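You operate a simulated robot arm through the tools that you are given. There is no shell and no other tool. Be economical: measure what you need, move in short steps, check, and stop when the job is done.

The job below is to be done with a simulated two-armed robot. You get a single attempt, and the scene is never put back.

JOB
Cap the two open refill bottles and stand them in the basket.
Fine: blue cap on the starch bottle, green on the linen water; hold each bottle while you screw its cap home.

The check looks at the end state, three seconds after you hand in, the way a careful person would. Anything else that was tipped, shoved, dropped, spilled or broken makes it a failure. Lids that push on must go on centred and level and be pressed home; caps that screw on are set level and turned clockwise until they are tight.

ROBOT AND FRAMES
Two 6-joint arms with two-finger parallel grippers on one trunk, on a base that drives. Base frame: it is fixed to the floor where the robot stands at the start and does not move with it; the origin is under the middle of the robot, x ahead of it, y to its left, z up. Units: m, degrees, N and s.
The left shoulder is at the start at [0.06, 0.187, 1.072], the right one opposite. With the tool pointing down near the work surface each hand reaches from about 0.22 to 0.62 m from the robot's upright axis, wherever it stands, measured 20 degrees to its own side. Places, roughly: inside of the pale blue basket [0.5, -0.4, 0.6]. Payload 1.57 kg a hand.
The TCP of each hand is the grasp point between the finger pads, 0.03 m short of the fingertips. In the tool frame z runs along the fingers and y along their closing line. The gripper opens to 0.11 m. The fingers are 0.024 m wide and 0.012 m thick; the gripper's body (0.048 by 0.112 m) begins 0.078 m behind the TCP.
Orientation is that of the tool frame in the base frame, as a unit quaternion [x, y, z, w]. With the fingers straight down and closing along the base's y, the tool's x points along the base's -x, its y along +y and its z along -z.

CONTROLS
- The arms move only by the tool apply_moves. It takes "left_moves", "right_moves" or both (then of equal length, played together; a hand with none holds still); each is a list that holds one entry, the list of rows, each a list of 6 numbers: the shift along the base's x, y, z in mm, then the turn, a rotation vector about the base's x, y, z in degrees. In form: [[[dx, dy, dz, wx, wy, wz], ...]]. A call has 1 to 12 rows; each row is the pose to reach, as a shift and turn from the pose commanded when the call began. "left_jaw" and "right_jaw" are, for a hand that has rows, the opening in per cent of the stroke, from 0 (shut) to 100 (fully open), set as the call begins (left out, the last holds). Each row takes 0.2 s and may step no farther than 0.05 m and 8.6 degrees from the row before; otherwise, or with a gripper value out of range, the whole call is refused. A pose out of reach is approached as far as the arm can. The call stops where the force on the tool passes 40 N (or 10 N more than at its start, if that is more) or the arm is blocked; 0.2 s more then pass. The fingers move at their own pace (about 0.153 m/s each) and stop on an object; they squeeze with about 24 N. The grip force told is the motor's: it shows also when the fingers shut on nothing. Time passes only in rows, and 0.2 s behind the last, so rows that repeat a pose let the fingers close. It gives the time, the measured TCP pose, the force on the tool (base axes), the opening and the grip force at its end, in the units of the frame above (readings bear some noise), and new pictures: "views" is both (left out), scene, wrist or none (wrist: the cameras of the hands that moved).
- Cameras (640 x 400 px; columns grow to the right, rows downward): "scene" is now at [0.0115, -0.015, 1.6109]; the picture's right is [-0.22, -0.98, 0.00], its down [-0.78, 0.17, -0.61] and it looks along [0.59, -0.13, -0.79] (base axes); focal length 266 px, centre (320, 200). "left" rides on the left gripper at [-0.036, 0, -0.08] in its tool frame; the picture's right is [0.00, -1.00, 0.00], its down [0.97, 0.00, -0.24] and it looks along [0.24, 0.00, 0.97] (tool axes); focal length 218 px, centre (320, 200). "right" rides on the right gripper at [-0.036, 0, -0.08] in its tool frame; the picture's right is [0.00, -1.00, 0.00], its down [0.97, 0.00, -0.24] and it looks along [0.24, 0.00, 0.97] (tool axes); focal length 218 px, centre (320, 200). There is no depth. A picture from a camera that has moved, and an enlarged one, comes with that camera's place and axes in the base frame and with its lens.
- slide_trunk(by): slides the trunk up (or, below 0, down) by that many m; the arms and the scene camera ride with it, the base frame stays. It gives what a move gives, with no picture.
- steer(legs): drives the robot by 1 to 6 legs, each [ahead, left, turn to the left] in m, m and degrees, along the robot's own axes; the way and the turn of a leg run together, so that a leg with both is an arc; at most 1.5 m and 180 degrees a leg. The arms and the cameras ride along, it lands a little off, and it stops where it bumps. It gives what a move gives, and a new picture of the scene camera.
- turn_head(pan, tilt): turns the head with the scene camera to pan (to the left, within 86 degrees either way) and tilt (down, from -29 to 69), counted from straight ahead of the robot. It gives what a move gives, and a new picture of the scene camera.
- zoom(camera, box): a new picture of the part [left, top, right, bottom] of that camera's present view, enlarged. No time passes.
- close_job(): hands the job in; it is judged then, once.

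Work in short steps. Places have to be worked out from the pictures, the camera data and where the tool is seen: move nearer, look again, correct. Check each grasp and each placing, and mend what went wrong. You have 120 turns and 170 pictures in all, those below and enlarged ones among them. Open the grippers and draw the arms clear of the work before you hand the job in, unless the task says otherwise; then end with one line.

The tools are called after ">>>" by a JSON object that holds its "api" and its "payload". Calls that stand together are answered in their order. apply_moves: Moves the arms, as the interface text tells. Its arguments: {"type":"object","properties":{"left_moves":{"type":"array"},"left_jaw":{"type":"number"},"right_moves":{"type":"array"},"right_jaw":{"type":"number"},"views":{"type":"string","enum":["both","scene","wrist","none"]}},"required":[]} The other tools are called the same way: slide_trunk (by) slides the trunk up or down; steer (legs) drives the base; turn_head (pan, tilt) turns the head that bears the scene camera; zoom (camera, box) takes an enlarged picture of a part of a camera's view; close_job () hands the job in.

At the start:

```text
t: 0.0
left_tcp_pos: [0.4503, 0.2755, 1.0697]
left_tcp_rot: [0.0, 1.0, 0.0, 0.001]
left_ft_force: [0.0, -0.1, 0.3]
left_gripper_width: 0.1099
left_grasp_force: 0.0
right_tcp_pos: [0.456, -0.2079, 1.1483]
right_tcp_rot: [0.0, 1.0, 0.0, 0.0]
right_ft_force: [-0.4, 0.3, 0.7]
right_gripper_width: 0.1101
right_grasp_force: 0.0
trunk travel left (down, up): [-0.7, 0.29]
robot x, y, heading: [-0.0016, -0.0035, -0.1]
head pan, tilt: [-12.6, 52.6]
```

scene: 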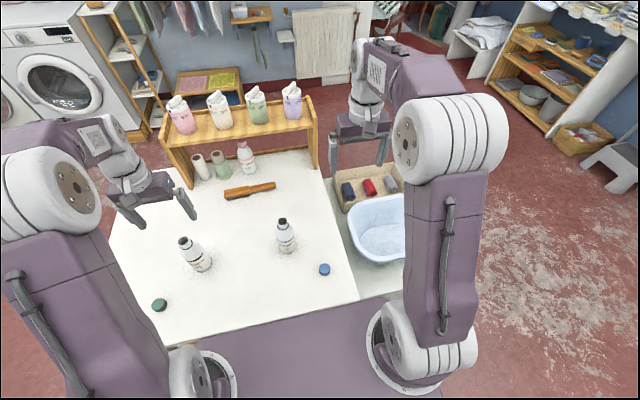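
right: 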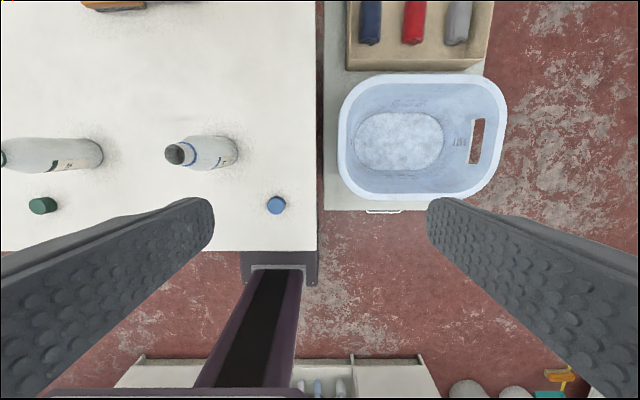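
left: 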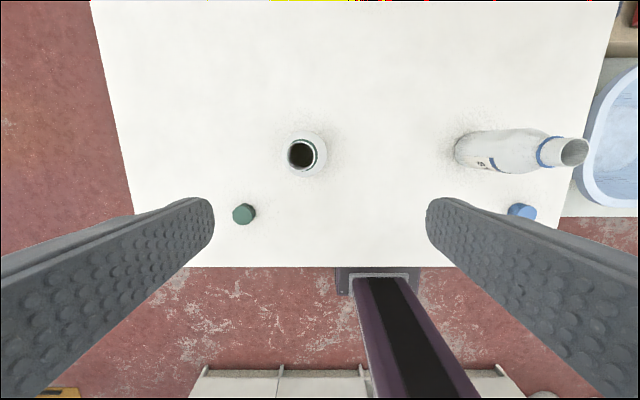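

I'll enlarge the scene to read the labels and see the bottles and caps.

>>> {"api": "zoom", "payload": {"camera": "scene", "box": [140, 200, 340, 325]}}

>>> {"api": "zoom", "payload": {"camera": "right", "box": [0, 110, 320, 310]}}

>>> {"api": "zoom", "payload": {"camera": "scene", "box": [320, 140, 480, 280]}}

```text
3.20 times, centred on (240, 262) of scene
camera zoom: at [0.0115, -0.015, 1.6109], right [-0.22, -0.98, 0.0], down [-0.78, 0.17, -0.61], along [0.59, -0.13, -0.79], focal length 851 px, centre (576, 0)
```

zoom: 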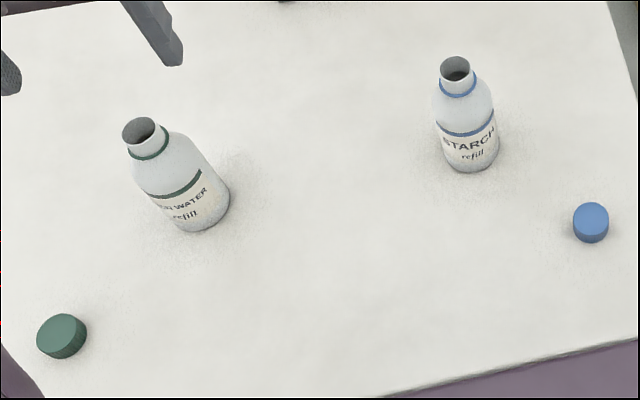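

```text
2.00 times, centred on (160, 210) of right
camera zoom: at [0.491, -0.2083, 1.2284], right [0.0, -1.0, 0.0], down [-0.97, 0.0, 0.24], along [-0.24, 0.0, -0.97], focal length 436 px, centre (640, 180)
```

zoom: 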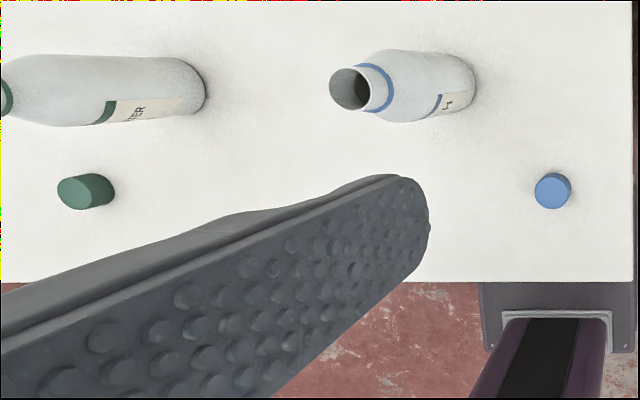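

```text
2.86 times, centred on (400, 210) of scene
camera zoom: at [0.0115, -0.015, 1.6109], right [-0.22, -0.98, 0.0], down [-0.78, 0.17, -0.61], along [0.59, -0.13, -0.79], focal length 760 px, centre (91, 171)
```

zoom: 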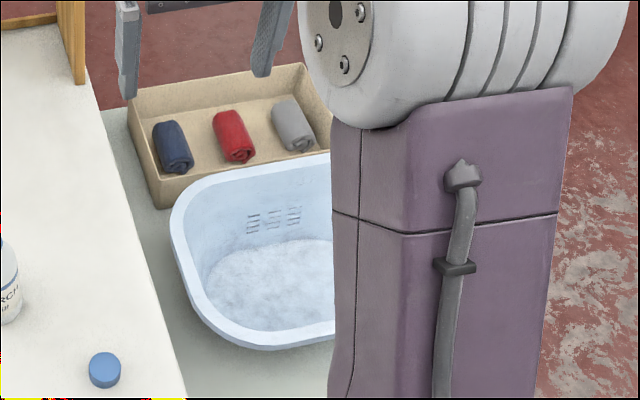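

Starch is the right bottle near (0.47, 0.00), with its blue cap near (0.363, -0.109). Linen water is the left bottle near (0.475, 0.295), with its green cap near (0.361, 0.42). I'll move the right hand over the blue cap.

>>> {"api": "apply_moves", "payload": {"right_moves": [[[-16, 17, -41, 0, 0, 0], [-32, 34, -82, 0, 0, 0], [-48, 51, -124, 0, 0, 0], [-64, 68, -165, 0, 0, 0], [-80, 85, -206, 0, 0, 0], [-93, 99, -248, 0, 0, 0], [-93, 99, -248, 0, 0, 0]]]}}

```text
t: 1.6
left_tcp_pos: [0.4494, 0.275, 1.0691]
left_tcp_rot: [0.0, 1.0, 0.001, 0.0]
left_ft_force: [-0.1, -0.5, -0.3]
left_gripper_width: 0.1099
left_grasp_force: 0.0
right_tcp_pos: [0.3607, -0.1116, 0.9036]
right_tcp_rot: [0.001, 1.0, 0.0, 0.0]
right_ft_force: [0.2, 0.1, 0.6]
right_gripper_width: 0.1101
right_grasp_force: 0.1
trunk travel left (down, up): [-0.7, 0.29]
robot x, y, heading: [-0.0023, -0.0025, -0.1]
head pan, tilt: [-12.6, 52.6]
camera scene: at [0.0109, -0.0153, 1.6109], right [-0.22, -0.98, 0.0], down [-0.78, 0.17, -0.61], along [0.59, -0.13, -0.79], focal length 266 px, centre (320, 200)
camera right: at [0.3962, -0.1111, 0.9826], right [0.0, -1.0, 0.0], down [-0.97, 0.0, 0.24], along [-0.24, 0.0, -0.97], focal length 218 px, centre (320, 200)
```

scene: 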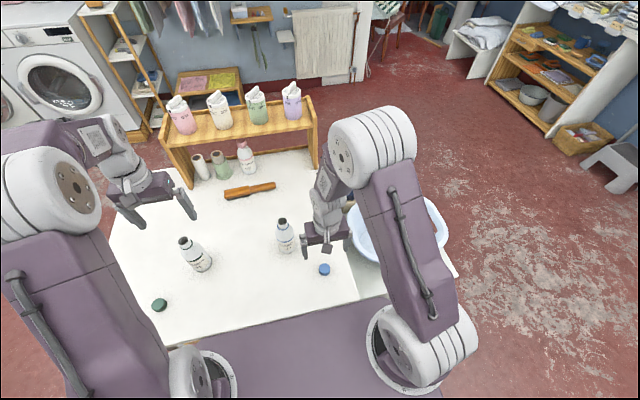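
right: 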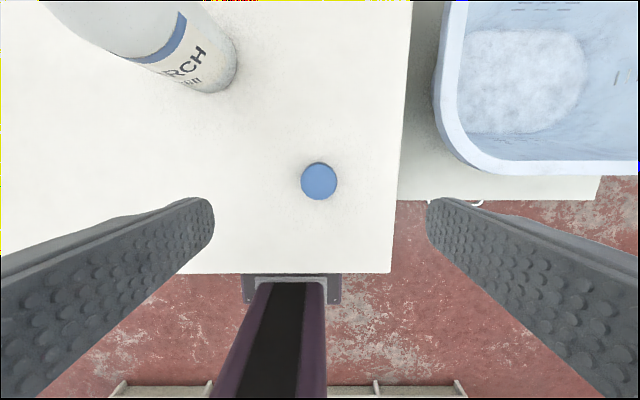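

The blue cap lies directly under the TCP at about (0.361, -0.110). I'll turn the wrist 90° counter-clockwise, so there is clockwise travel for screwing, and go down partway.

>>> {"api": "apply_moves", "payload": {"right_moves": [[[0, 1, -10, 0, 0, 8.2], [0, 1, -20, 0, 0, 16.4], [0, 1, -30, 0, 0, 24.6], [0, 1, -40, 0, 0, 32.8], [0, 1, -50, 0, 0, 41], [0, 1, -60, 0, 0, 49.2], [0, 1, -70, 0, 0, 57.4], [0, 1, -75, 0, 0, 65.6], [0, 1, -75, 0, 0, 73.8], [0, 1, -75, 0, 0, 82], [0, 1, -75, 0, 0, 90], [0, 1, -75, 0, 0, 90]]], "right_jaw": 70}}

```text
t: 4.2
left_tcp_pos: [0.4497, 0.2754, 1.0674]
left_tcp_rot: [0.0, 1.0, -0.001, 0.0]
left_ft_force: [0.1, 0.2, -0.6]
left_gripper_width: 0.1099
left_grasp_force: 0.0
right_tcp_pos: [0.3624, -0.1075, 0.8257]
right_tcp_rot: [0.707, -0.707, 0.0, 0.0]
right_ft_force: [-0.2, 0.2, 0.5]
right_gripper_width: 0.0771
right_grasp_force: 0.1
trunk travel left (down, up): [-0.7, 0.29]
robot x, y, heading: [0.0004, -0.0013, 0.1]
head pan, tilt: [-12.6, 52.6]
camera scene: at [0.0115, -0.015, 1.6109], right [-0.22, -0.98, 0.0], down [-0.78, 0.17, -0.61], along [0.59, -0.13, -0.79], focal length 266 px, centre (320, 200)
camera right: at [0.3616, -0.0717, 0.9048], right [1.0, 0.0, 0.0], down [0.0, -0.97, 0.24], along [0.0, -0.24, -0.97], focal length 218 px, centre (320, 200)
```

scene: 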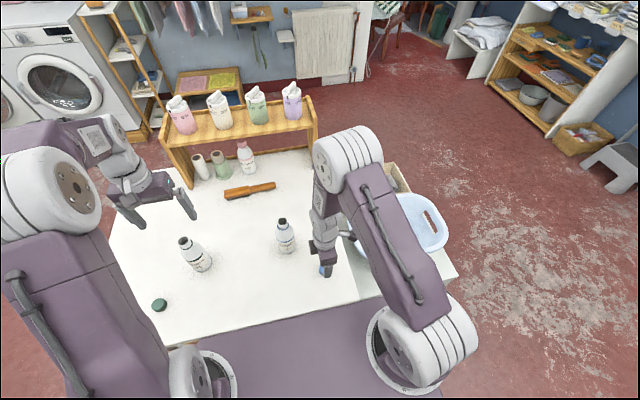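
right: 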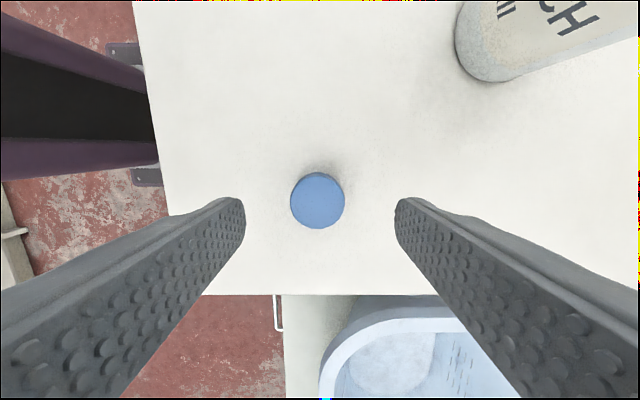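

The cap is centred within 2 mm. I'll turn another 85° if the wrist allows it, and lower to grasp height.

>>> {"api": "apply_moves", "payload": {"right_moves": [[[-2, 0, 0, 0, 0, 8.5], [-2, 0, 0, 0, 0, 17], [-2, 0, 0, 0, 0, 25.5], [-2, 0, 0, 0, 0, 34], [-2, 0, 0, 0, 0, 42.5], [-2, 0, 0, 0, 0, 51], [-2, 0, 0, 0, 0, 59.5], [-2, 0, 0, 0, 0, 68], [-2, 0, 0, 0, 0, 76.5], [-2, 0, 0, 0, 0, 85], [-2, -0.5, -27, 0, 0, 85], [-2, -0.5, -52, 0, 0, 85]]], "views": "wrist"}}

```text
t: 6.8
left_tcp_pos: [0.4507, 0.2756, 1.0683]
left_tcp_rot: [0.0, 1.0, 0.0, 0.0]
left_ft_force: [0.4, 0.5, -0.4]
left_gripper_width: 0.1104
left_grasp_force: 0.0
right_tcp_pos: [0.3617, -0.1088, 0.7711]
right_tcp_rot: [0.999, -0.043, 0.0, 0.0]
right_ft_force: [-0.8, 0.1, 0.0]
right_gripper_width: 0.0768
right_grasp_force: 0.1
trunk travel left (down, up): [-0.7, 0.29]
robot x, y, heading: [-0.002, -0.001, 0.1]
head pan, tilt: [-12.6, 52.6]
camera right: at [0.3248, -0.106, 0.8512], right [0.09, 1.0, 0.0], down [0.97, -0.08, 0.24], along [0.24, -0.02, -0.97], focal length 218 px, centre (320, 200)
```

right: 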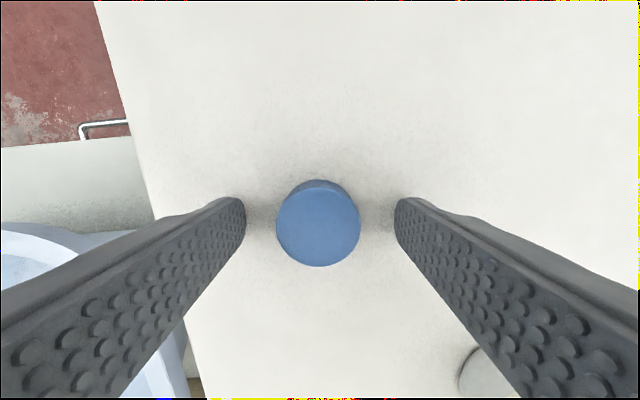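

The wrist turned freely and the cap is between the pads. I'll close on it and lift.

>>> {"api": "apply_moves", "payload": {"right_moves": [[[-1, 0, 0, 0, 0, 0], [-1, 0, 0, 0, 0, 0], [-1, 0, 0, 0, 0, 0], [-1, 0, 30, 0, 0, 0], [-1, 0, 80, 0, 0, 0], [-1, 0, 129, 0, 0, 0], [-1, 0, 179, 0, 0, 0], [-1, 0, 179, 0, 0, 0]]], "right_jaw": 0}}

```text
t: 8.6
left_tcp_pos: [0.4508, 0.2747, 1.068]
left_tcp_rot: [0.001, 1.0, 0.0, 0.0]
left_ft_force: [0.6, 0.2, 0.3]
left_gripper_width: 0.1099
left_grasp_force: 0.1
right_tcp_pos: [0.3592, -0.109, 0.9528]
right_tcp_rot: [0.999, -0.043, -0.001, 0.0]
right_ft_force: [0.5, -0.1, 0.5]
right_gripper_width: 0.0358
right_grasp_force: 23.4
trunk travel left (down, up): [-0.7, 0.29]
robot x, y, heading: [-0.0012, -0.0005, -0.1]
head pan, tilt: [-12.6, 52.6]
camera scene: at [0.0124, -0.0149, 1.6109], right [-0.22, -0.98, 0.0], down [-0.78, 0.17, -0.61], along [0.59, -0.13, -0.79], focal length 266 px, centre (320, 200)
camera right: at [0.3229, -0.1057, 1.0326], right [0.09, 1.0, 0.0], down [0.97, -0.08, 0.24], along [0.24, -0.02, -0.97], focal length 218 px, centre (320, 200)
```

scene: 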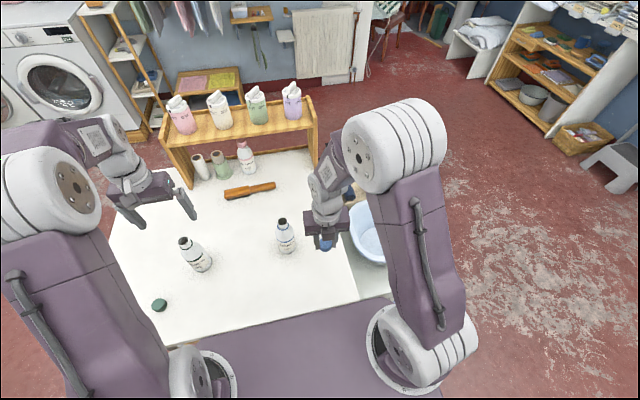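
right: 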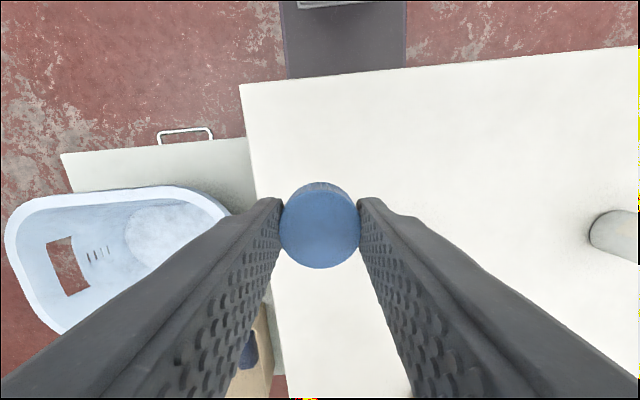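

The blue cap is held. Next I'll reorient the left hand to a near-horizontal pose (20° below level, pointing forward-right) to hold the starch bottle, staged well short of it.

>>> {"api": "apply_moves", "payload": {"left_moves": [[[-6, -9, -10, -3.32, -5.75, -4.74], [-13, -19, -21, -6.64, -11.49, -9.47], [-19, -28, -32, -9.95, -17.24, -14.21], [-25, -38, -43, -13.27, -22.98, -18.95], [-32, -47, -54, -16.59, -28.73, -23.68], [-38, -57, -65, -19.91, -34.47, -28.42], [-44, -66, -76, -23.23, -40.22, -33.15], [-51, -76, -87, -26.55, -45.96, -37.89], [-57, -85, -98, -29.86, -51.71, -42.63], [-63, -95, -109, -33.18, -57.45, -47.36], [-70, -105, -119, -36.5, -63.2, -52.1], [-70, -105, -119, -36.5, -63.2, -52.1]]], "left_jaw": 85}}

```text
t: 11.2
left_tcp_pos: [0.416, 0.1982, 0.9737]
left_tcp_rot: [0.41, 0.709, -0.288, 0.495]
left_ft_force: [-0.3, -0.4, -0.1]
left_gripper_width: 0.0936
left_grasp_force: 0.0
left hand out of reach, approached as far as the arm can: row 10, 11, 12
right_tcp_pos: [0.3593, -0.1093, 0.9539]
right_tcp_rot: [0.999, -0.044, 0.0, 0.0]
right_ft_force: [-0.2, -0.5, 0.3]
right_gripper_width: 0.0352
right_grasp_force: 24.4
trunk travel left (down, up): [-0.7, 0.29]
robot x, y, heading: [0.0006, -0.003, 0.0]
head pan, tilt: [-12.6, 52.6]
camera scene: at [0.0108, -0.0155, 1.6109], right [-0.22, -0.98, 0.0], down [-0.78, 0.17, -0.61], along [0.59, -0.13, -0.79], focal length 266 px, centre (320, 200)
camera left: at [0.386, 0.2525, 1.0336], right [-0.87, -0.5, 0.0], down [-0.28, 0.48, -0.83], along [0.41, -0.72, -0.56], focal length 218 px, centre (320, 200)
```

scene: 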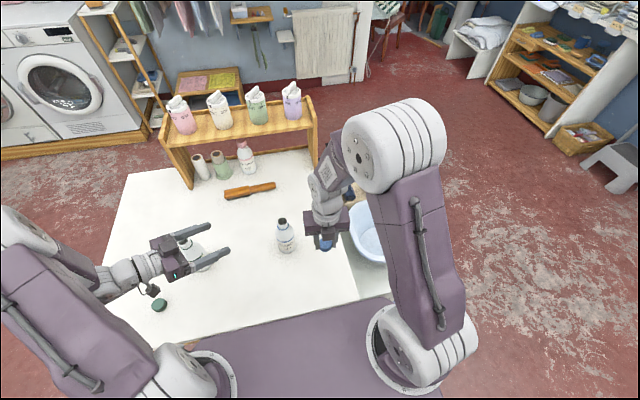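
left: 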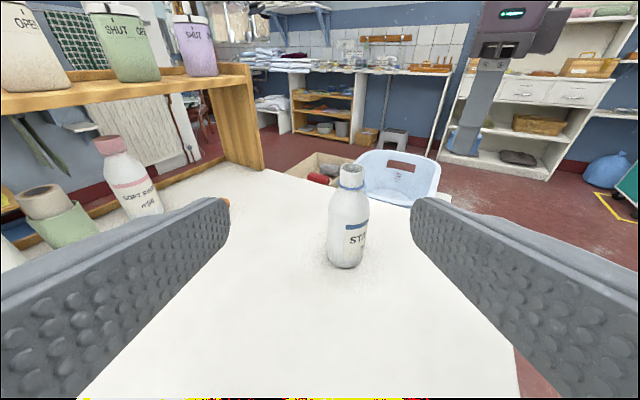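

The left hand stopped a little short at its inner reach limit, and the orientation is right. The starch bottle reads at about (0.48, 0.003) with its mouth at z≈0.90. I'll bring the left hand to the staging point.

>>> {"api": "apply_moves", "payload": {"left_moves": [[[15, -23, -40, 0, 0, 0], [30, -45, -80, 0, 0, 0], [39, -61, -107, 0, 0, 0], [39, -61, -107, 0, 0, 0]]]}}

```text
t: 12.2
left_tcp_pos: [0.4825, 0.1531, 0.8669]
left_tcp_rot: [0.409, 0.71, -0.29, 0.495]
left_ft_force: [0.1, 0.3, -0.5]
left_gripper_width: 0.0933
left_grasp_force: 0.0
left hand out of reach, approached as far as the arm can: row 1, 2, 3, 4
right_tcp_pos: [0.3589, -0.1088, 0.9518]
right_tcp_rot: [0.999, -0.044, 0.0, -0.001]
right_ft_force: [-0.4, 0.3, 0.1]
right_gripper_width: 0.0355
right_grasp_force: 23.9
trunk travel left (down, up): [-0.7, 0.29]
robot x, y, heading: [-0.0027, -0.0005, 0.1]
head pan, tilt: [-12.6, 52.6]
camera scene: at [0.0124, -0.0142, 1.6108], right [-0.22, -0.98, 0.0], down [-0.78, 0.17, -0.61], along [0.59, -0.13, -0.79], focal length 266 px, centre (320, 200)
camera left: at [0.4516, 0.2089, 0.9277], right [-0.87, -0.5, 0.01], down [-0.28, 0.48, -0.83], along [0.41, -0.72, -0.56], focal length 218 px, centre (320, 200)
```

scene: 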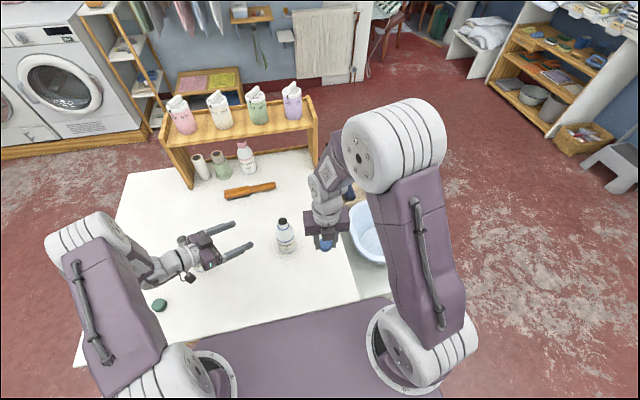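
left: 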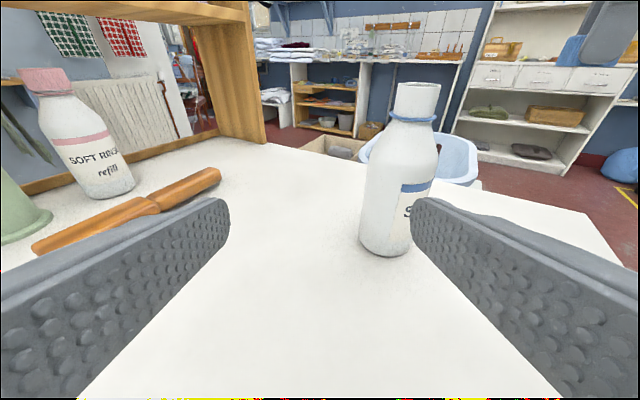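

The left arm is at its inner reach limit, and its body passes close to the linen bottle. Backing the base up 0.10 m gives more room and moves the hand away from that bottle.

>>> {"api": "steer", "payload": {"legs": [[-0.1, 0, 0]]}}

```text
t: 13.4
left_tcp_pos: [0.3802, 0.155, 0.8687]
left_tcp_rot: [0.409, 0.71, -0.289, 0.495]
left_ft_force: [-0.3, -0.9, 0.5]
left_gripper_width: 0.0936
left_grasp_force: 0.1
right_tcp_pos: [0.2584, -0.1091, 0.9535]
right_tcp_rot: [0.999, -0.044, 0.0, 0.0]
right_ft_force: [0.7, 0.4, -0.2]
right_gripper_width: 0.0354
right_grasp_force: 24.1
trunk travel left (down, up): [-0.7, 0.29]
robot x, y, heading: [-0.1008, -0.0006, 0.4]
head pan, tilt: [-12.6, 52.6]
camera scene: at [-0.0898, -0.0149, 1.6109], right [-0.22, -0.98, 0.0], down [-0.78, 0.17, -0.61], along [0.59, -0.13, -0.79], focal length 266 px, centre (320, 200)
```

scene: 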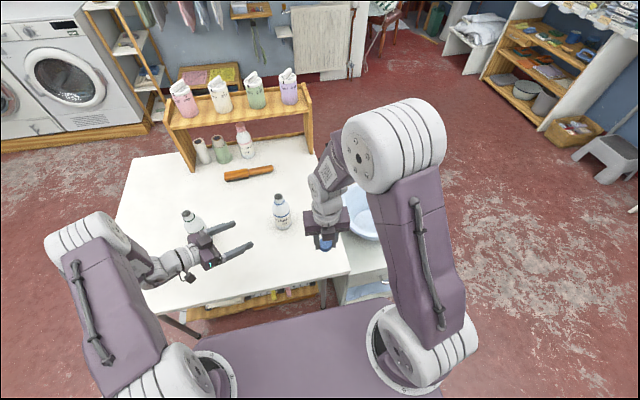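

The linen bottle is still standing. I'll bring the left hand into line with the starch bottle at the staging distance.

>>> {"api": "apply_moves", "payload": {"left_moves": [[[20, -23, -12, 0, 0, 0], [39, -46, -25, 0, 0, 0], [39, -46, -25, 0, 0, 0]]]}}

```text
t: 14.2
left_tcp_pos: [0.4198, 0.1078, 0.8434]
left_tcp_rot: [0.409, 0.71, -0.289, 0.496]
left_ft_force: [0.2, 0.7, -0.1]
left_gripper_width: 0.0936
left_grasp_force: 0.0
right_tcp_pos: [0.2569, -0.1079, 0.9531]
right_tcp_rot: [0.999, -0.043, 0.0, 0.0]
right_ft_force: [-0.2, -0.1, 1.0]
right_gripper_width: 0.0355
right_grasp_force: 24.1
trunk travel left (down, up): [-0.7, 0.29]
robot x, y, heading: [-0.0977, -0.0025, 0.1]
head pan, tilt: [-12.6, 52.6]
camera scene: at [-0.0905, -0.0143, 1.6109], right [-0.22, -0.98, 0.0], down [-0.78, 0.17, -0.61], along [0.59, -0.13, -0.79], focal length 266 px, centre (320, 200)
camera left: at [0.3884, 0.1625, 0.9035], right [-0.87, -0.5, 0.0], down [-0.28, 0.48, -0.83], along [0.41, -0.72, -0.56], focal length 218 px, centre (320, 200)
```

scene: 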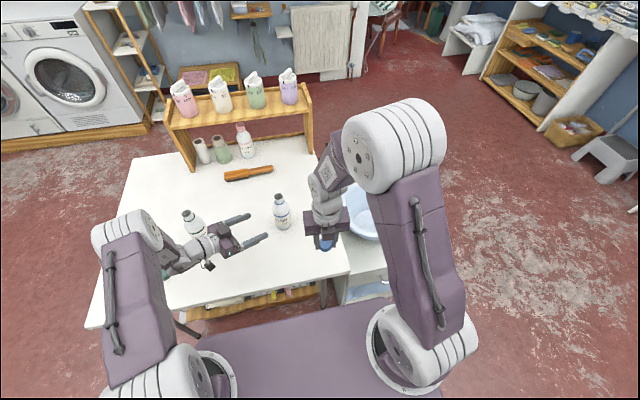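
left: 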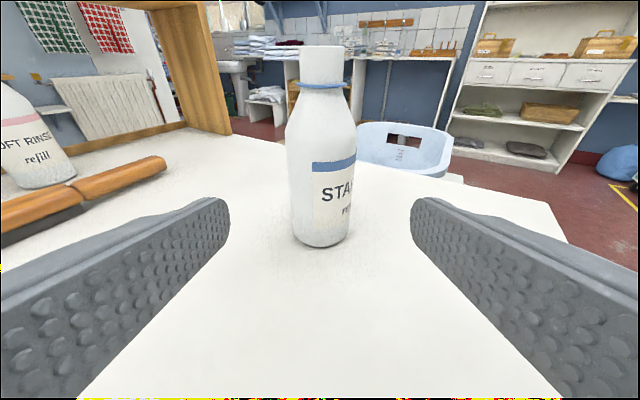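

The bottle is centred between the fingers at about (0.481, 0.000). I'll advance 0.13 m along the approach direction so the fingers straddle its body.

>>> {"api": "apply_moves", "payload": {"left_moves": [[[12, -22, -9, 0, 0, 0], [25, -43, -17, 0, 0, 0], [37, -65, -26, 0, 0, 0], [50, -86, -34, 0, 0, 0], [61, -107, -43, 0, 0, 0], [61, -107, -43, 0, 0, 0]]]}}

```text
t: 15.6
left_tcp_pos: [0.4798, 0.0003, 0.7999]
left_tcp_rot: [0.41, 0.709, -0.29, 0.495]
left_ft_force: [0.2, 0.6, 0.2]
left_gripper_width: 0.0937
left_grasp_force: 0.1
right_tcp_pos: [0.2567, -0.109, 0.9529]
right_tcp_rot: [0.999, -0.044, 0.0, 0.0]
right_ft_force: [-0.9, -0.7, 0.3]
right_gripper_width: 0.0356
right_grasp_force: 24.1
trunk travel left (down, up): [-0.7, 0.29]
robot x, y, heading: [-0.1012, -0.0003, -0.1]
head pan, tilt: [-12.6, 52.6]
camera scene: at [-0.0901, -0.0147, 1.6109], right [-0.22, -0.98, 0.0], down [-0.78, 0.17, -0.61], along [0.59, -0.13, -0.79], focal length 266 px, centre (320, 200)
camera left: at [0.4495, 0.0556, 0.8609], right [-0.87, -0.5, 0.01], down [-0.28, 0.48, -0.83], along [0.41, -0.72, -0.56], focal length 218 px, centre (320, 200)
```

scene: 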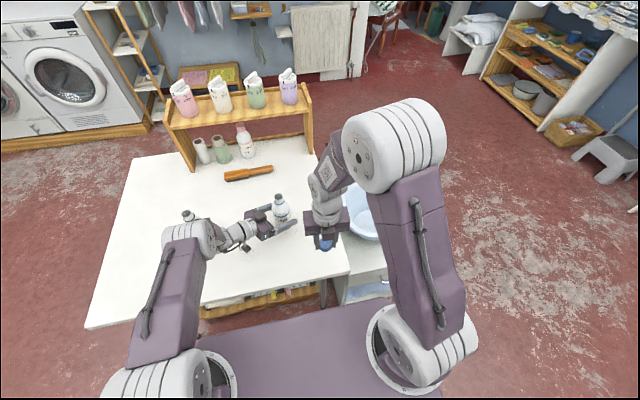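
left: 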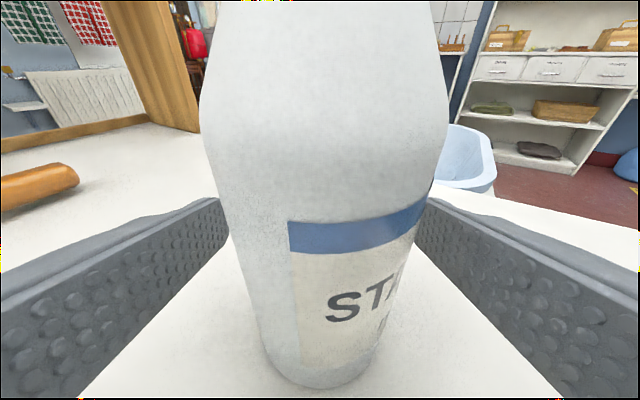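

The fingers straddle the bottle, so I'll close the left hand gently in place.

>>> {"api": "apply_moves", "payload": {"left_moves": [[[0, 0, 0, 0, 0, 0], [0, 0, 0, 0, 0, 0], [0, 0, 0, 0, 0, 0]]], "left_jaw": 0}}

>>> {"api": "zoom", "payload": {"camera": "scene", "box": [160, 170, 360, 295]}}

```text
t: 16.4
left_tcp_pos: [0.4796, 0.0006, 0.8011]
left_tcp_rot: [0.409, 0.709, -0.289, 0.495]
left_ft_force: [-0.7, -0.1, -0.7]
left_gripper_width: 0.0601
left_grasp_force: 24.2
right_tcp_pos: [0.2578, -0.1083, 0.9529]
right_tcp_rot: [0.999, -0.043, 0.0, -0.001]
right_ft_force: [-0.7, -0.1, 0.7]
right_gripper_width: 0.0355
right_grasp_force: 24.3
trunk travel left (down, up): [-0.7, 0.29]
robot x, y, heading: [-0.102, 0.0016, 0.1]
head pan, tilt: [-12.6, 52.6]
camera scene: at [-0.0898, -0.0151, 1.6109], right [-0.22, -0.98, 0.0], down [-0.78, 0.17, -0.61], along [0.59, -0.13, -0.79], focal length 266 px, centre (320, 200)
camera left: at [0.4496, 0.0557, 0.8609], right [-0.87, -0.5, 0.0], down [-0.28, 0.48, -0.83], along [0.41, -0.72, -0.56], focal length 218 px, centre (320, 200)
```

scene: 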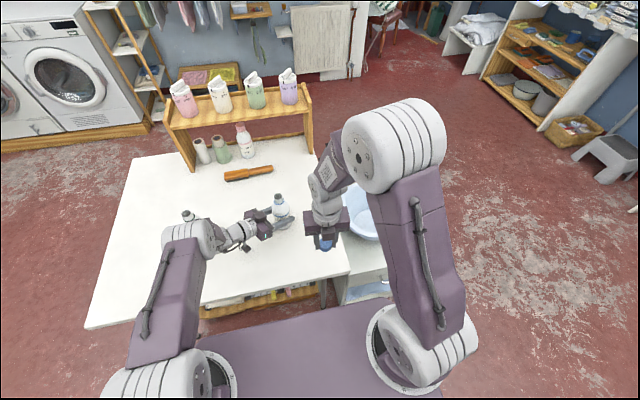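
left: 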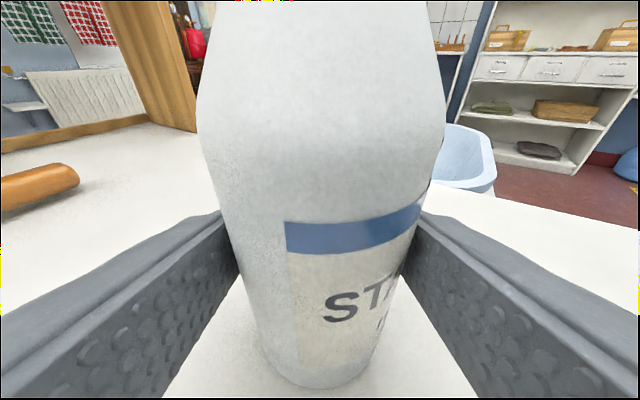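

```text
3.20 times, centred on (260, 232) of scene
camera zoom: at [-0.0898, -0.0151, 1.6109], right [-0.22, -0.98, 0.0], down [-0.78, 0.17, -0.61], along [0.59, -0.13, -0.79], focal length 851 px, centre (512, 96)
```

zoom: 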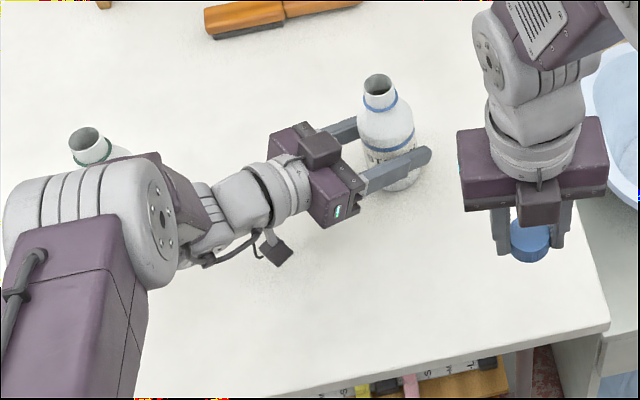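

The starch bottle is held (width 60 mm) and upright. I'll bring the right hand with the cap up and just short of the bottle, to look at the mouth from there.

>>> {"api": "apply_moves", "payload": {"right_moves": [[[20, 15, 40, 0, 0, 0], [55, 40, 57, 0, 0, 0], [90, 65, 57, 0, 0, 0], [125, 90, 57, 0, 0, 0], [152, 109, 57, 0, 0, 0], [152, 109, 57, 0, 0, 0]]]}}

```text
t: 17.8
left_tcp_pos: [0.4814, 0.0011, 0.8009]
left_tcp_rot: [0.41, 0.709, -0.29, 0.495]
left_ft_force: [-0.1, 0.2, 0.2]
left_gripper_width: 0.06
left_grasp_force: 23.7
right_tcp_pos: [0.4085, -0.0002, 1.0106]
right_tcp_rot: [0.999, -0.044, 0.001, 0.0]
right_ft_force: [0.4, 0.3, -0.4]
right_gripper_width: 0.0356
right_grasp_force: 24.1
trunk travel left (down, up): [-0.7, 0.29]
robot x, y, heading: [-0.1018, -0.002, 0.1]
head pan, tilt: [-12.6, 52.6]
camera scene: at [-0.0904, -0.0155, 1.6109], right [-0.22, -0.98, 0.0], down [-0.78, 0.17, -0.61], along [0.59, -0.13, -0.79], focal length 266 px, centre (320, 200)
camera right: at [0.3723, 0.0033, 1.09], right [0.09, 1.0, 0.0], down [0.97, -0.08, 0.24], along [0.24, -0.02, -0.97], focal length 218 px, centre (320, 200)
```

scene: 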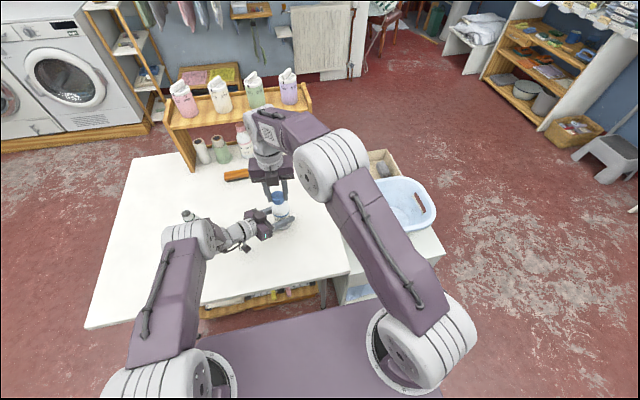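
right: 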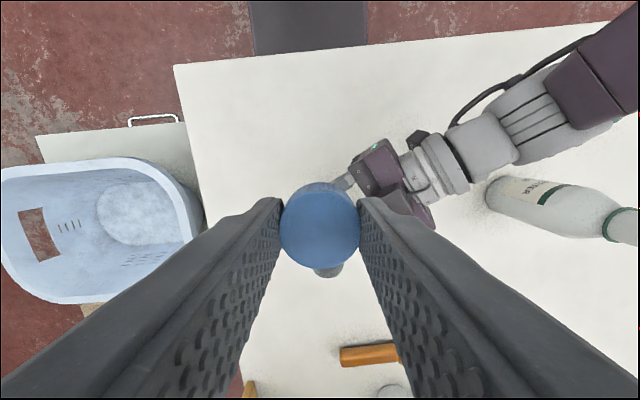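

The cap partly hides the mouth, so I'll back off 50 mm to see the whole opening.

>>> {"api": "apply_moves", "payload": {"right_moves": [[[-25, 0, 0, 0, 0, 0], [-50, 0, 0, 0, 0, 0], [-50, 0, 0, 0, 0, 0]]], "views": "none"}}

>>> {"api": "zoom", "payload": {"camera": "right", "box": [220, 180, 420, 380]}}

```text
t: 18.6
left_tcp_pos: [0.4796, 0.0018, 0.7997]
left_tcp_rot: [0.409, 0.709, -0.289, 0.496]
left_ft_force: [1.1, 0.0, -0.1]
left_gripper_width: 0.0602
left_grasp_force: 24.1
right_tcp_pos: [0.3588, 0.0026, 1.0102]
right_tcp_rot: [0.999, -0.044, 0.0, 0.0]
right_ft_force: [0.4, -0.4, -0.6]
right_gripper_width: 0.0357
right_grasp_force: 24.2
trunk travel left (down, up): [-0.7, 0.29]
robot x, y, heading: [-0.1015, -0.0016, 0.1]
head pan, tilt: [-12.6, 52.6]
```

```text
2.00 times, centred on (320, 280) of right
camera zoom: at [0.3223, 0.0046, 1.0895], right [0.09, 1.0, 0.0], down [0.97, -0.08, 0.24], along [0.24, -0.02, -0.97], focal length 436 px, centre (320, 40)
```

zoom: 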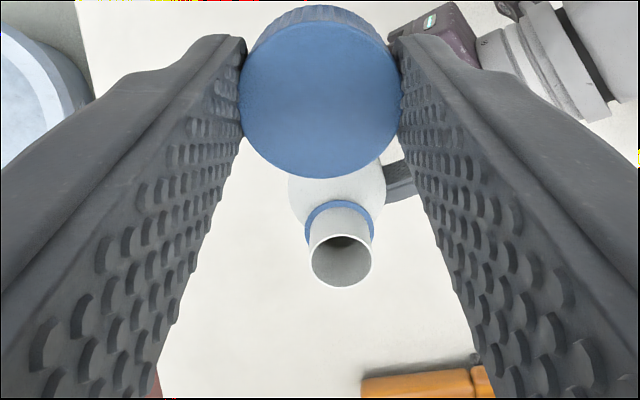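

The mouth reads near (0.486, 0.001) if z = 0.90, but its height is uncertain. I'll drop 50 mm for a second line of sight and triangulate.

>>> {"api": "apply_moves", "payload": {"right_moves": [[[0, 0, -25, 0, 0, 0], [0, 0, -50, 0, 0, 0], [0, 0, -50, 0, 0, 0], [0, 0, -50, 0, 0, 0]]], "views": "none"}}

>>> {"api": "zoom", "payload": {"camera": "right", "box": [220, 200, 420, 400]}}

```text
t: 19.6
left_tcp_pos: [0.4808, 0.002, 0.8004]
left_tcp_rot: [0.41, 0.709, -0.289, 0.495]
left_ft_force: [0.0, 0.4, 1.0]
left_gripper_width: 0.0601
left_grasp_force: 24.2
right_tcp_pos: [0.3585, 0.0018, 0.9602]
right_tcp_rot: [0.999, -0.043, 0.0, 0.0]
right_ft_force: [-0.1, -0.6, -0.8]
right_gripper_width: 0.0355
right_grasp_force: 23.7
trunk travel left (down, up): [-0.7, 0.29]
robot x, y, heading: [-0.1018, -0.0007, -0.1]
head pan, tilt: [-12.6, 52.6]
```

```text
2.00 times, centred on (320, 300) of right
camera zoom: at [0.3225, 0.0046, 1.0397], right [0.09, 1.0, 0.0], down [0.97, -0.08, 0.24], along [0.24, -0.02, -0.97], focal length 436 px, centre (320, 0)
```

zoom: 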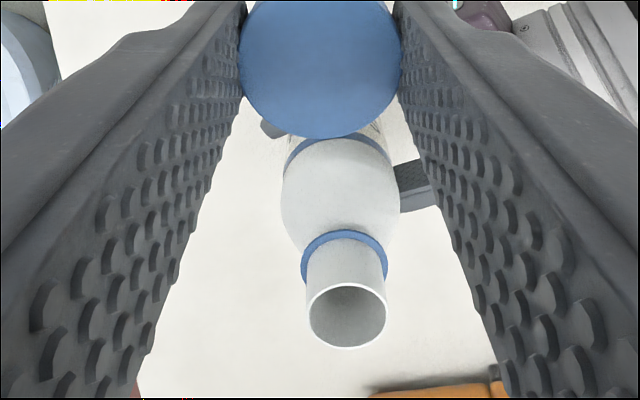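

The two sightings agree on the mouth at (0.480, 0.001, 0.907), which matches the left grip line. I'll move the cap right above it and check from the head camera.

>>> {"api": "apply_moves", "payload": {"right_moves": [[[40, 0, 0, 0, 0, 0], [80, -1, 0, 0, 0, 0], [121, -1, 0, 0, 0, 0], [121, -1, 0, 0, 0, 0]]], "views": "none"}}

>>> {"api": "zoom", "payload": {"camera": "scene", "box": [220, 140, 340, 260]}}

>>> {"api": "zoom", "payload": {"camera": "right", "box": [220, 130, 420, 330]}}

```text
t: 20.6
left_tcp_pos: [0.4806, 0.0005, 0.8008]
left_tcp_rot: [0.409, 0.71, -0.289, 0.496]
left_ft_force: [-0.1, -0.1, 0.9]
left_gripper_width: 0.0601
left_grasp_force: 24.2
right_tcp_pos: [0.4665, -0.0062, 0.9586]
right_tcp_rot: [0.999, -0.043, -0.001, 0.001]
right_ft_force: [-0.4, -0.2, 0.7]
right_gripper_width: 0.0357
right_grasp_force: 24.2
right hand out of reach, approached as far as the arm can: row 3, 4
trunk travel left (down, up): [-0.7, 0.29]
robot x, y, heading: [-0.1009, -0.0005, -0.3]
head pan, tilt: [-12.6, 52.6]
```

```text
3.33 times, centred on (280, 200) of scene
camera zoom: at [-0.0902, -0.0148, 1.6109], right [-0.22, -0.98, 0.0], down [-0.78, 0.17, -0.61], along [0.59, -0.13, -0.79], focal length 887 px, centre (453, 200)
```

zoom: 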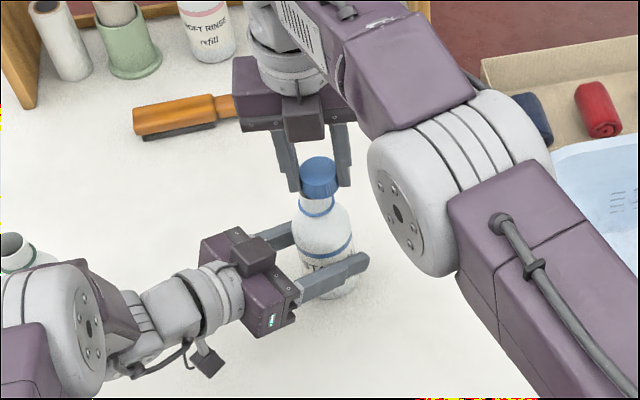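

```text
2.00 times, centred on (320, 230) of right
camera zoom: at [0.4303, -0.0032, 1.0381], right [0.09, 1.0, 0.0], down [0.97, -0.08, 0.24], along [0.24, -0.02, -0.97], focal length 436 px, centre (320, 140)
```

zoom: 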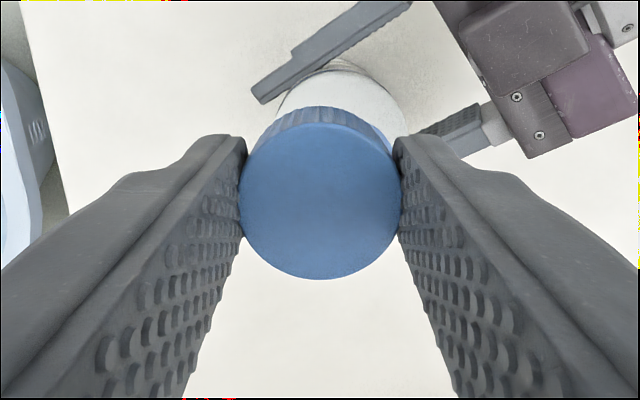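

The right arm ends about 13 mm short of the mouth. I'll raise the right hand, then have the left hand lift the bottle 4 mm, bring it 35 mm nearer and set it down again.

>>> {"api": "apply_moves", "payload": {"right_moves": [[[-20, 0, 20, 0, 0, 0], [-30, 0, 40, 0, 0, 0], [-30, 0, 40, 0, 0, 0], [-30, 0, 40, 0, 0, 0], [-30, 0, 40, 0, 0, 0], [-30, 0, 40, 0, 0, 0], [-30, 0, 40, 0, 0, 0]]], "left_moves": [[[0, 0, 0, 0, 0, 0], [0, 0, 4, 0, 0, 0], [-12, 0, 4, 0, 0, 0], [-24, 0, 4, 0, 0, 0], [-35, 0, 4, 0, 0, 0], [-35, 0, 0, 0, 0, 0], [-35, 0, -0.5, 0, 0, 0]]]}}

```text
t: 22.2
left_tcp_pos: [0.4438, 0.0019, 0.8005]
left_tcp_rot: [0.41, 0.708, -0.29, 0.496]
left_ft_force: [-0.6, 2.0, 5.2]
left_gripper_width: 0.0604
left_grasp_force: 23.6
right_tcp_pos: [0.4364, -0.005, 0.998]
right_tcp_rot: [0.999, -0.043, -0.001, 0.0]
right_ft_force: [0.2, 0.4, 0.9]
right_gripper_width: 0.0354
right_grasp_force: 23.8
trunk travel left (down, up): [-0.7, 0.29]
robot x, y, heading: [-0.1022, 0.0012, -0.1]
head pan, tilt: [-12.6, 52.6]
camera scene: at [-0.0905, -0.0147, 1.611], right [-0.22, -0.98, 0.0], down [-0.78, 0.17, -0.61], along [0.59, -0.13, -0.79], focal length 266 px, centre (320, 200)
camera right: at [0.4003, -0.0018, 1.0775], right [0.09, 1.0, 0.0], down [0.97, -0.08, 0.24], along [0.24, -0.02, -0.97], focal length 218 px, centre (320, 200)
camera left: at [0.4144, 0.0557, 0.8609], right [-0.87, -0.5, 0.0], down [-0.28, 0.48, -0.83], along [0.41, -0.72, -0.56], focal length 218 px, centre (320, 200)
```

scene: 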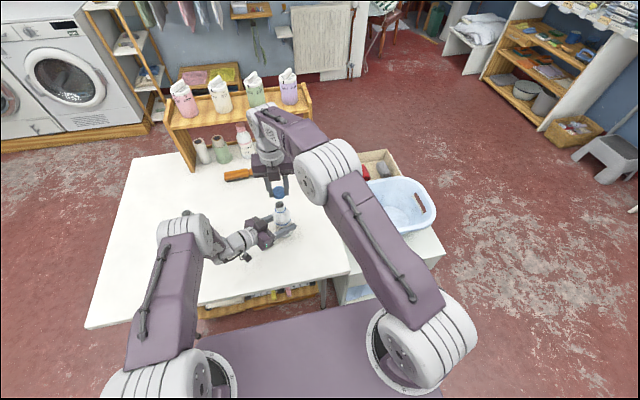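
right: 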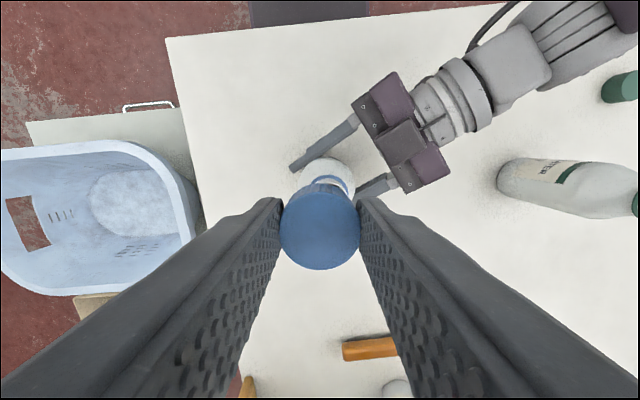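
left: 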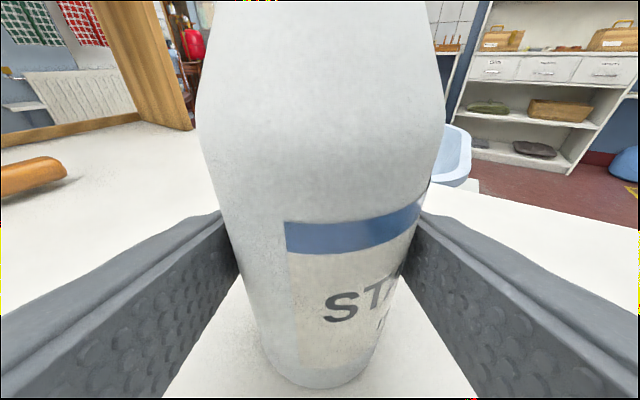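

The bottle is set down with its mouth now at about (0.4446, 0.001, 0.907). I'll align the cap over it and lower to just above.

>>> {"api": "apply_moves", "payload": {"right_moves": [[[8.5, 6, 0, 0, 0, 0], [8.5, 6, -25, 0, 0, 0], [8.5, 6, -48, 0, 0, 0], [8.5, 6, -48, 0, 0, 0]]], "views": "none"}}

>>> {"api": "zoom", "payload": {"camera": "scene", "box": [240, 170, 320, 250]}}

>>> {"api": "zoom", "payload": {"camera": "right", "box": [220, 130, 420, 330]}}

```text
t: 23.2
left_tcp_pos: [0.445, 0.0009, 0.8003]
left_tcp_rot: [0.409, 0.709, -0.289, 0.497]
left_ft_force: [0.2, 1.0, 6.1]
left_gripper_width: 0.0603
left_grasp_force: 24.2
right_tcp_pos: [0.4447, -0.0006, 0.9511]
right_tcp_rot: [0.999, -0.043, -0.001, 0.0]
right_ft_force: [0.1, -0.2, -1.1]
right_gripper_width: 0.0353
right_grasp_force: 23.9
trunk travel left (down, up): [-0.7, 0.29]
robot x, y, heading: [-0.1002, -0.0012, 0.2]
head pan, tilt: [-12.6, 52.6]
```

```text
5.00 times, centred on (280, 210) of scene
camera zoom: at [-0.0907, -0.015, 1.611], right [-0.22, -0.98, 0.0], down [-0.78, 0.17, -0.61], along [0.59, -0.13, -0.79], focal length 1330 px, centre (520, 150)
```

zoom: 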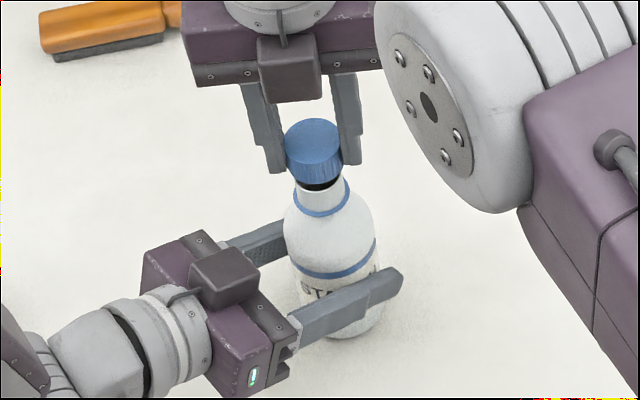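

```text
2.00 times, centred on (320, 230) of right
camera zoom: at [0.408, 0.0034, 1.0313], right [0.09, 1.0, 0.0], down [0.97, -0.08, 0.24], along [0.24, -0.02, -0.97], focal length 436 px, centre (320, 140)
```

zoom: 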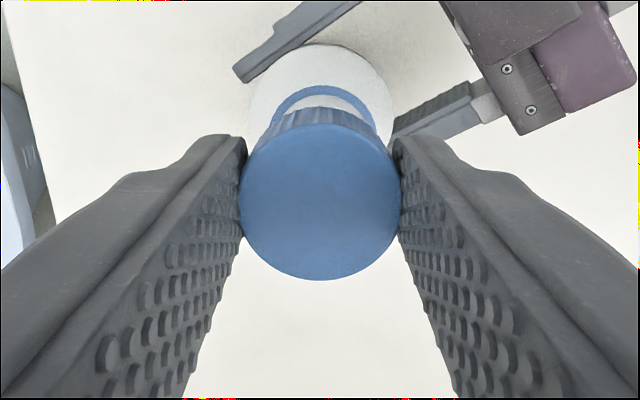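

The alignment looks good. I'll nudge about 1 mm and descend 16 mm in small rows.

>>> {"api": "apply_moves", "payload": {"right_moves": [[[0.5, 1, -4, 0, 0, 0], [0.5, 1, -8, 0, 0, 0], [0.5, 1, -12, 0, 0, 0], [0.5, 1, -14, 0, 0, 0], [0.5, 1, -16, 0, 0, 0], [0.5, 1, -16, 0, 0, 0]]], "views": "none"}}

>>> {"api": "zoom", "payload": {"camera": "scene", "box": [240, 170, 320, 250]}}

```text
t: 24.6
left_tcp_pos: [0.4441, 0.0017, 0.7997]
left_tcp_rot: [0.41, 0.709, -0.288, 0.495]
left_ft_force: [8.3, 3.2, -5.7]
left_gripper_width: 0.0602
left_grasp_force: 23.8
right_tcp_pos: [0.4475, 0.0018, 0.9376]
right_tcp_rot: [0.999, -0.044, 0.002, -0.001]
right_ft_force: [-0.4, -3.4, 26.2]
right_gripper_width: 0.0356
right_grasp_force: 23.9
trunk travel left (down, up): [-0.7, 0.29]
robot x, y, heading: [-0.1, -0.0004, -0.0]
head pan, tilt: [-12.6, 52.6]
```

```text
5.00 times, centred on (280, 210) of scene
camera zoom: at [-0.0919, -0.015, 1.611], right [-0.22, -0.98, 0.0], down [-0.77, 0.17, -0.61], along [0.59, -0.13, -0.79], focal length 1330 px, centre (520, 150)
```

zoom: 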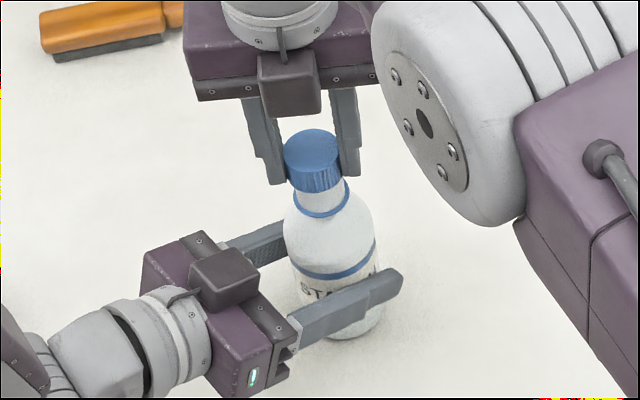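

Contact came at z≈0.938 as expected, with about 26 N. I'll ease up 1 mm and start turning clockwise.

>>> {"api": "apply_moves", "payload": {"right_moves": [[[0, 0, 1, 0, 0, 0], [0, 0, 1, 0, 0, -8.5], [0, 0, 1, 0, 0, -17], [0, 0, 1, 0, 0, -25.5], [0, 0, 1, 0, 0, -34], [0, 0, 1, 0, 0, -42.5], [0, 0, 1, 0, 0, -51], [0, 0, 1, 0, 0, -59.5], [0, 0, 1, 0, 0, -68], [0, 0, 1, 0, 0, -76.5], [0, 0, 1, 0, 0, -85], [0, 0, 1, 0, 0, -85]]], "views": "none"}}

>>> {"api": "zoom", "payload": {"camera": "scene", "box": [240, 170, 320, 250]}}

```text
t: 27.2
left_tcp_pos: [0.4449, -0.0001, 0.8004]
left_tcp_rot: [0.41, 0.709, -0.289, 0.496]
left_ft_force: [4.3, -3.0, 9.0]
left_gripper_width: 0.0602
left_grasp_force: 24.2
right_tcp_pos: [0.4464, 0.0022, 0.9362]
right_tcp_rot: [-0.706, 0.708, 0.0, 0.0]
right_ft_force: [-1.5, 1.8, 0.0]
right_gripper_width: 0.0355
right_grasp_force: 23.7
trunk travel left (down, up): [-0.7, 0.29]
robot x, y, heading: [-0.0964, 0.0017, 0.0]
head pan, tilt: [-12.6, 52.6]
```

```text
5.00 times, centred on (280, 210) of scene
camera zoom: at [-0.0907, -0.0153, 1.611], right [-0.22, -0.98, 0.0], down [-0.78, 0.17, -0.61], along [0.59, -0.13, -0.79], focal length 1330 px, centre (520, 150)
```

zoom: 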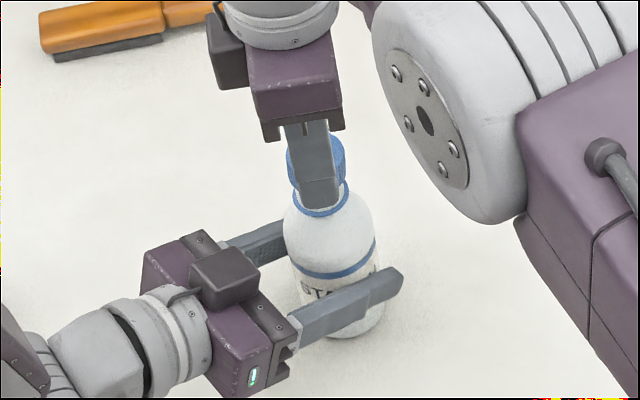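

The axial load fell to zero, so the thread is engaging and the cap is going down. I'll keep turning while following down slightly.

>>> {"api": "apply_moves", "payload": {"right_moves": [[[0, 0, -0.5, 0, 0, -8.5], [0, 0, -0.6, 0, 0, -17], [0, 0, -0.7, 0, 0, -25.5], [0, 0, -0.8, 0, 0, -34], [0, 0, -0.9, 0, 0, -42.5], [0, 0, -1, 0, 0, -51], [0, 0, -1.1, 0, 0, -59.5], [0, 0, -1.2, 0, 0, -68], [0, 0, -1.3, 0, 0, -76.5], [0, 0, -1.4, 0, 0, -85], [0, 0, -1.5, 0, 0, -93.5], [0, 0, -1.5, 0, 0, -93.5]]], "views": "none"}}

```text
t: 29.8
left_tcp_pos: [0.4447, 0.0004, 0.8005]
left_tcp_rot: [0.41, 0.709, -0.29, 0.495]
left_ft_force: [3.2, 0.0, 10.6]
left_gripper_width: 0.0605
left_grasp_force: 24.0
right_tcp_pos: [0.4447, 0.0021, 0.9353]
right_tcp_rot: [0.032, 0.999, 0.0, 0.001]
right_ft_force: [-0.8, -0.5, -0.2]
right_gripper_width: 0.0358
right_grasp_force: 23.7
trunk travel left (down, up): [-0.7, 0.29]
robot x, y, heading: [-0.1015, 0.0018, 0.2]
head pan, tilt: [-12.6, 52.6]
```

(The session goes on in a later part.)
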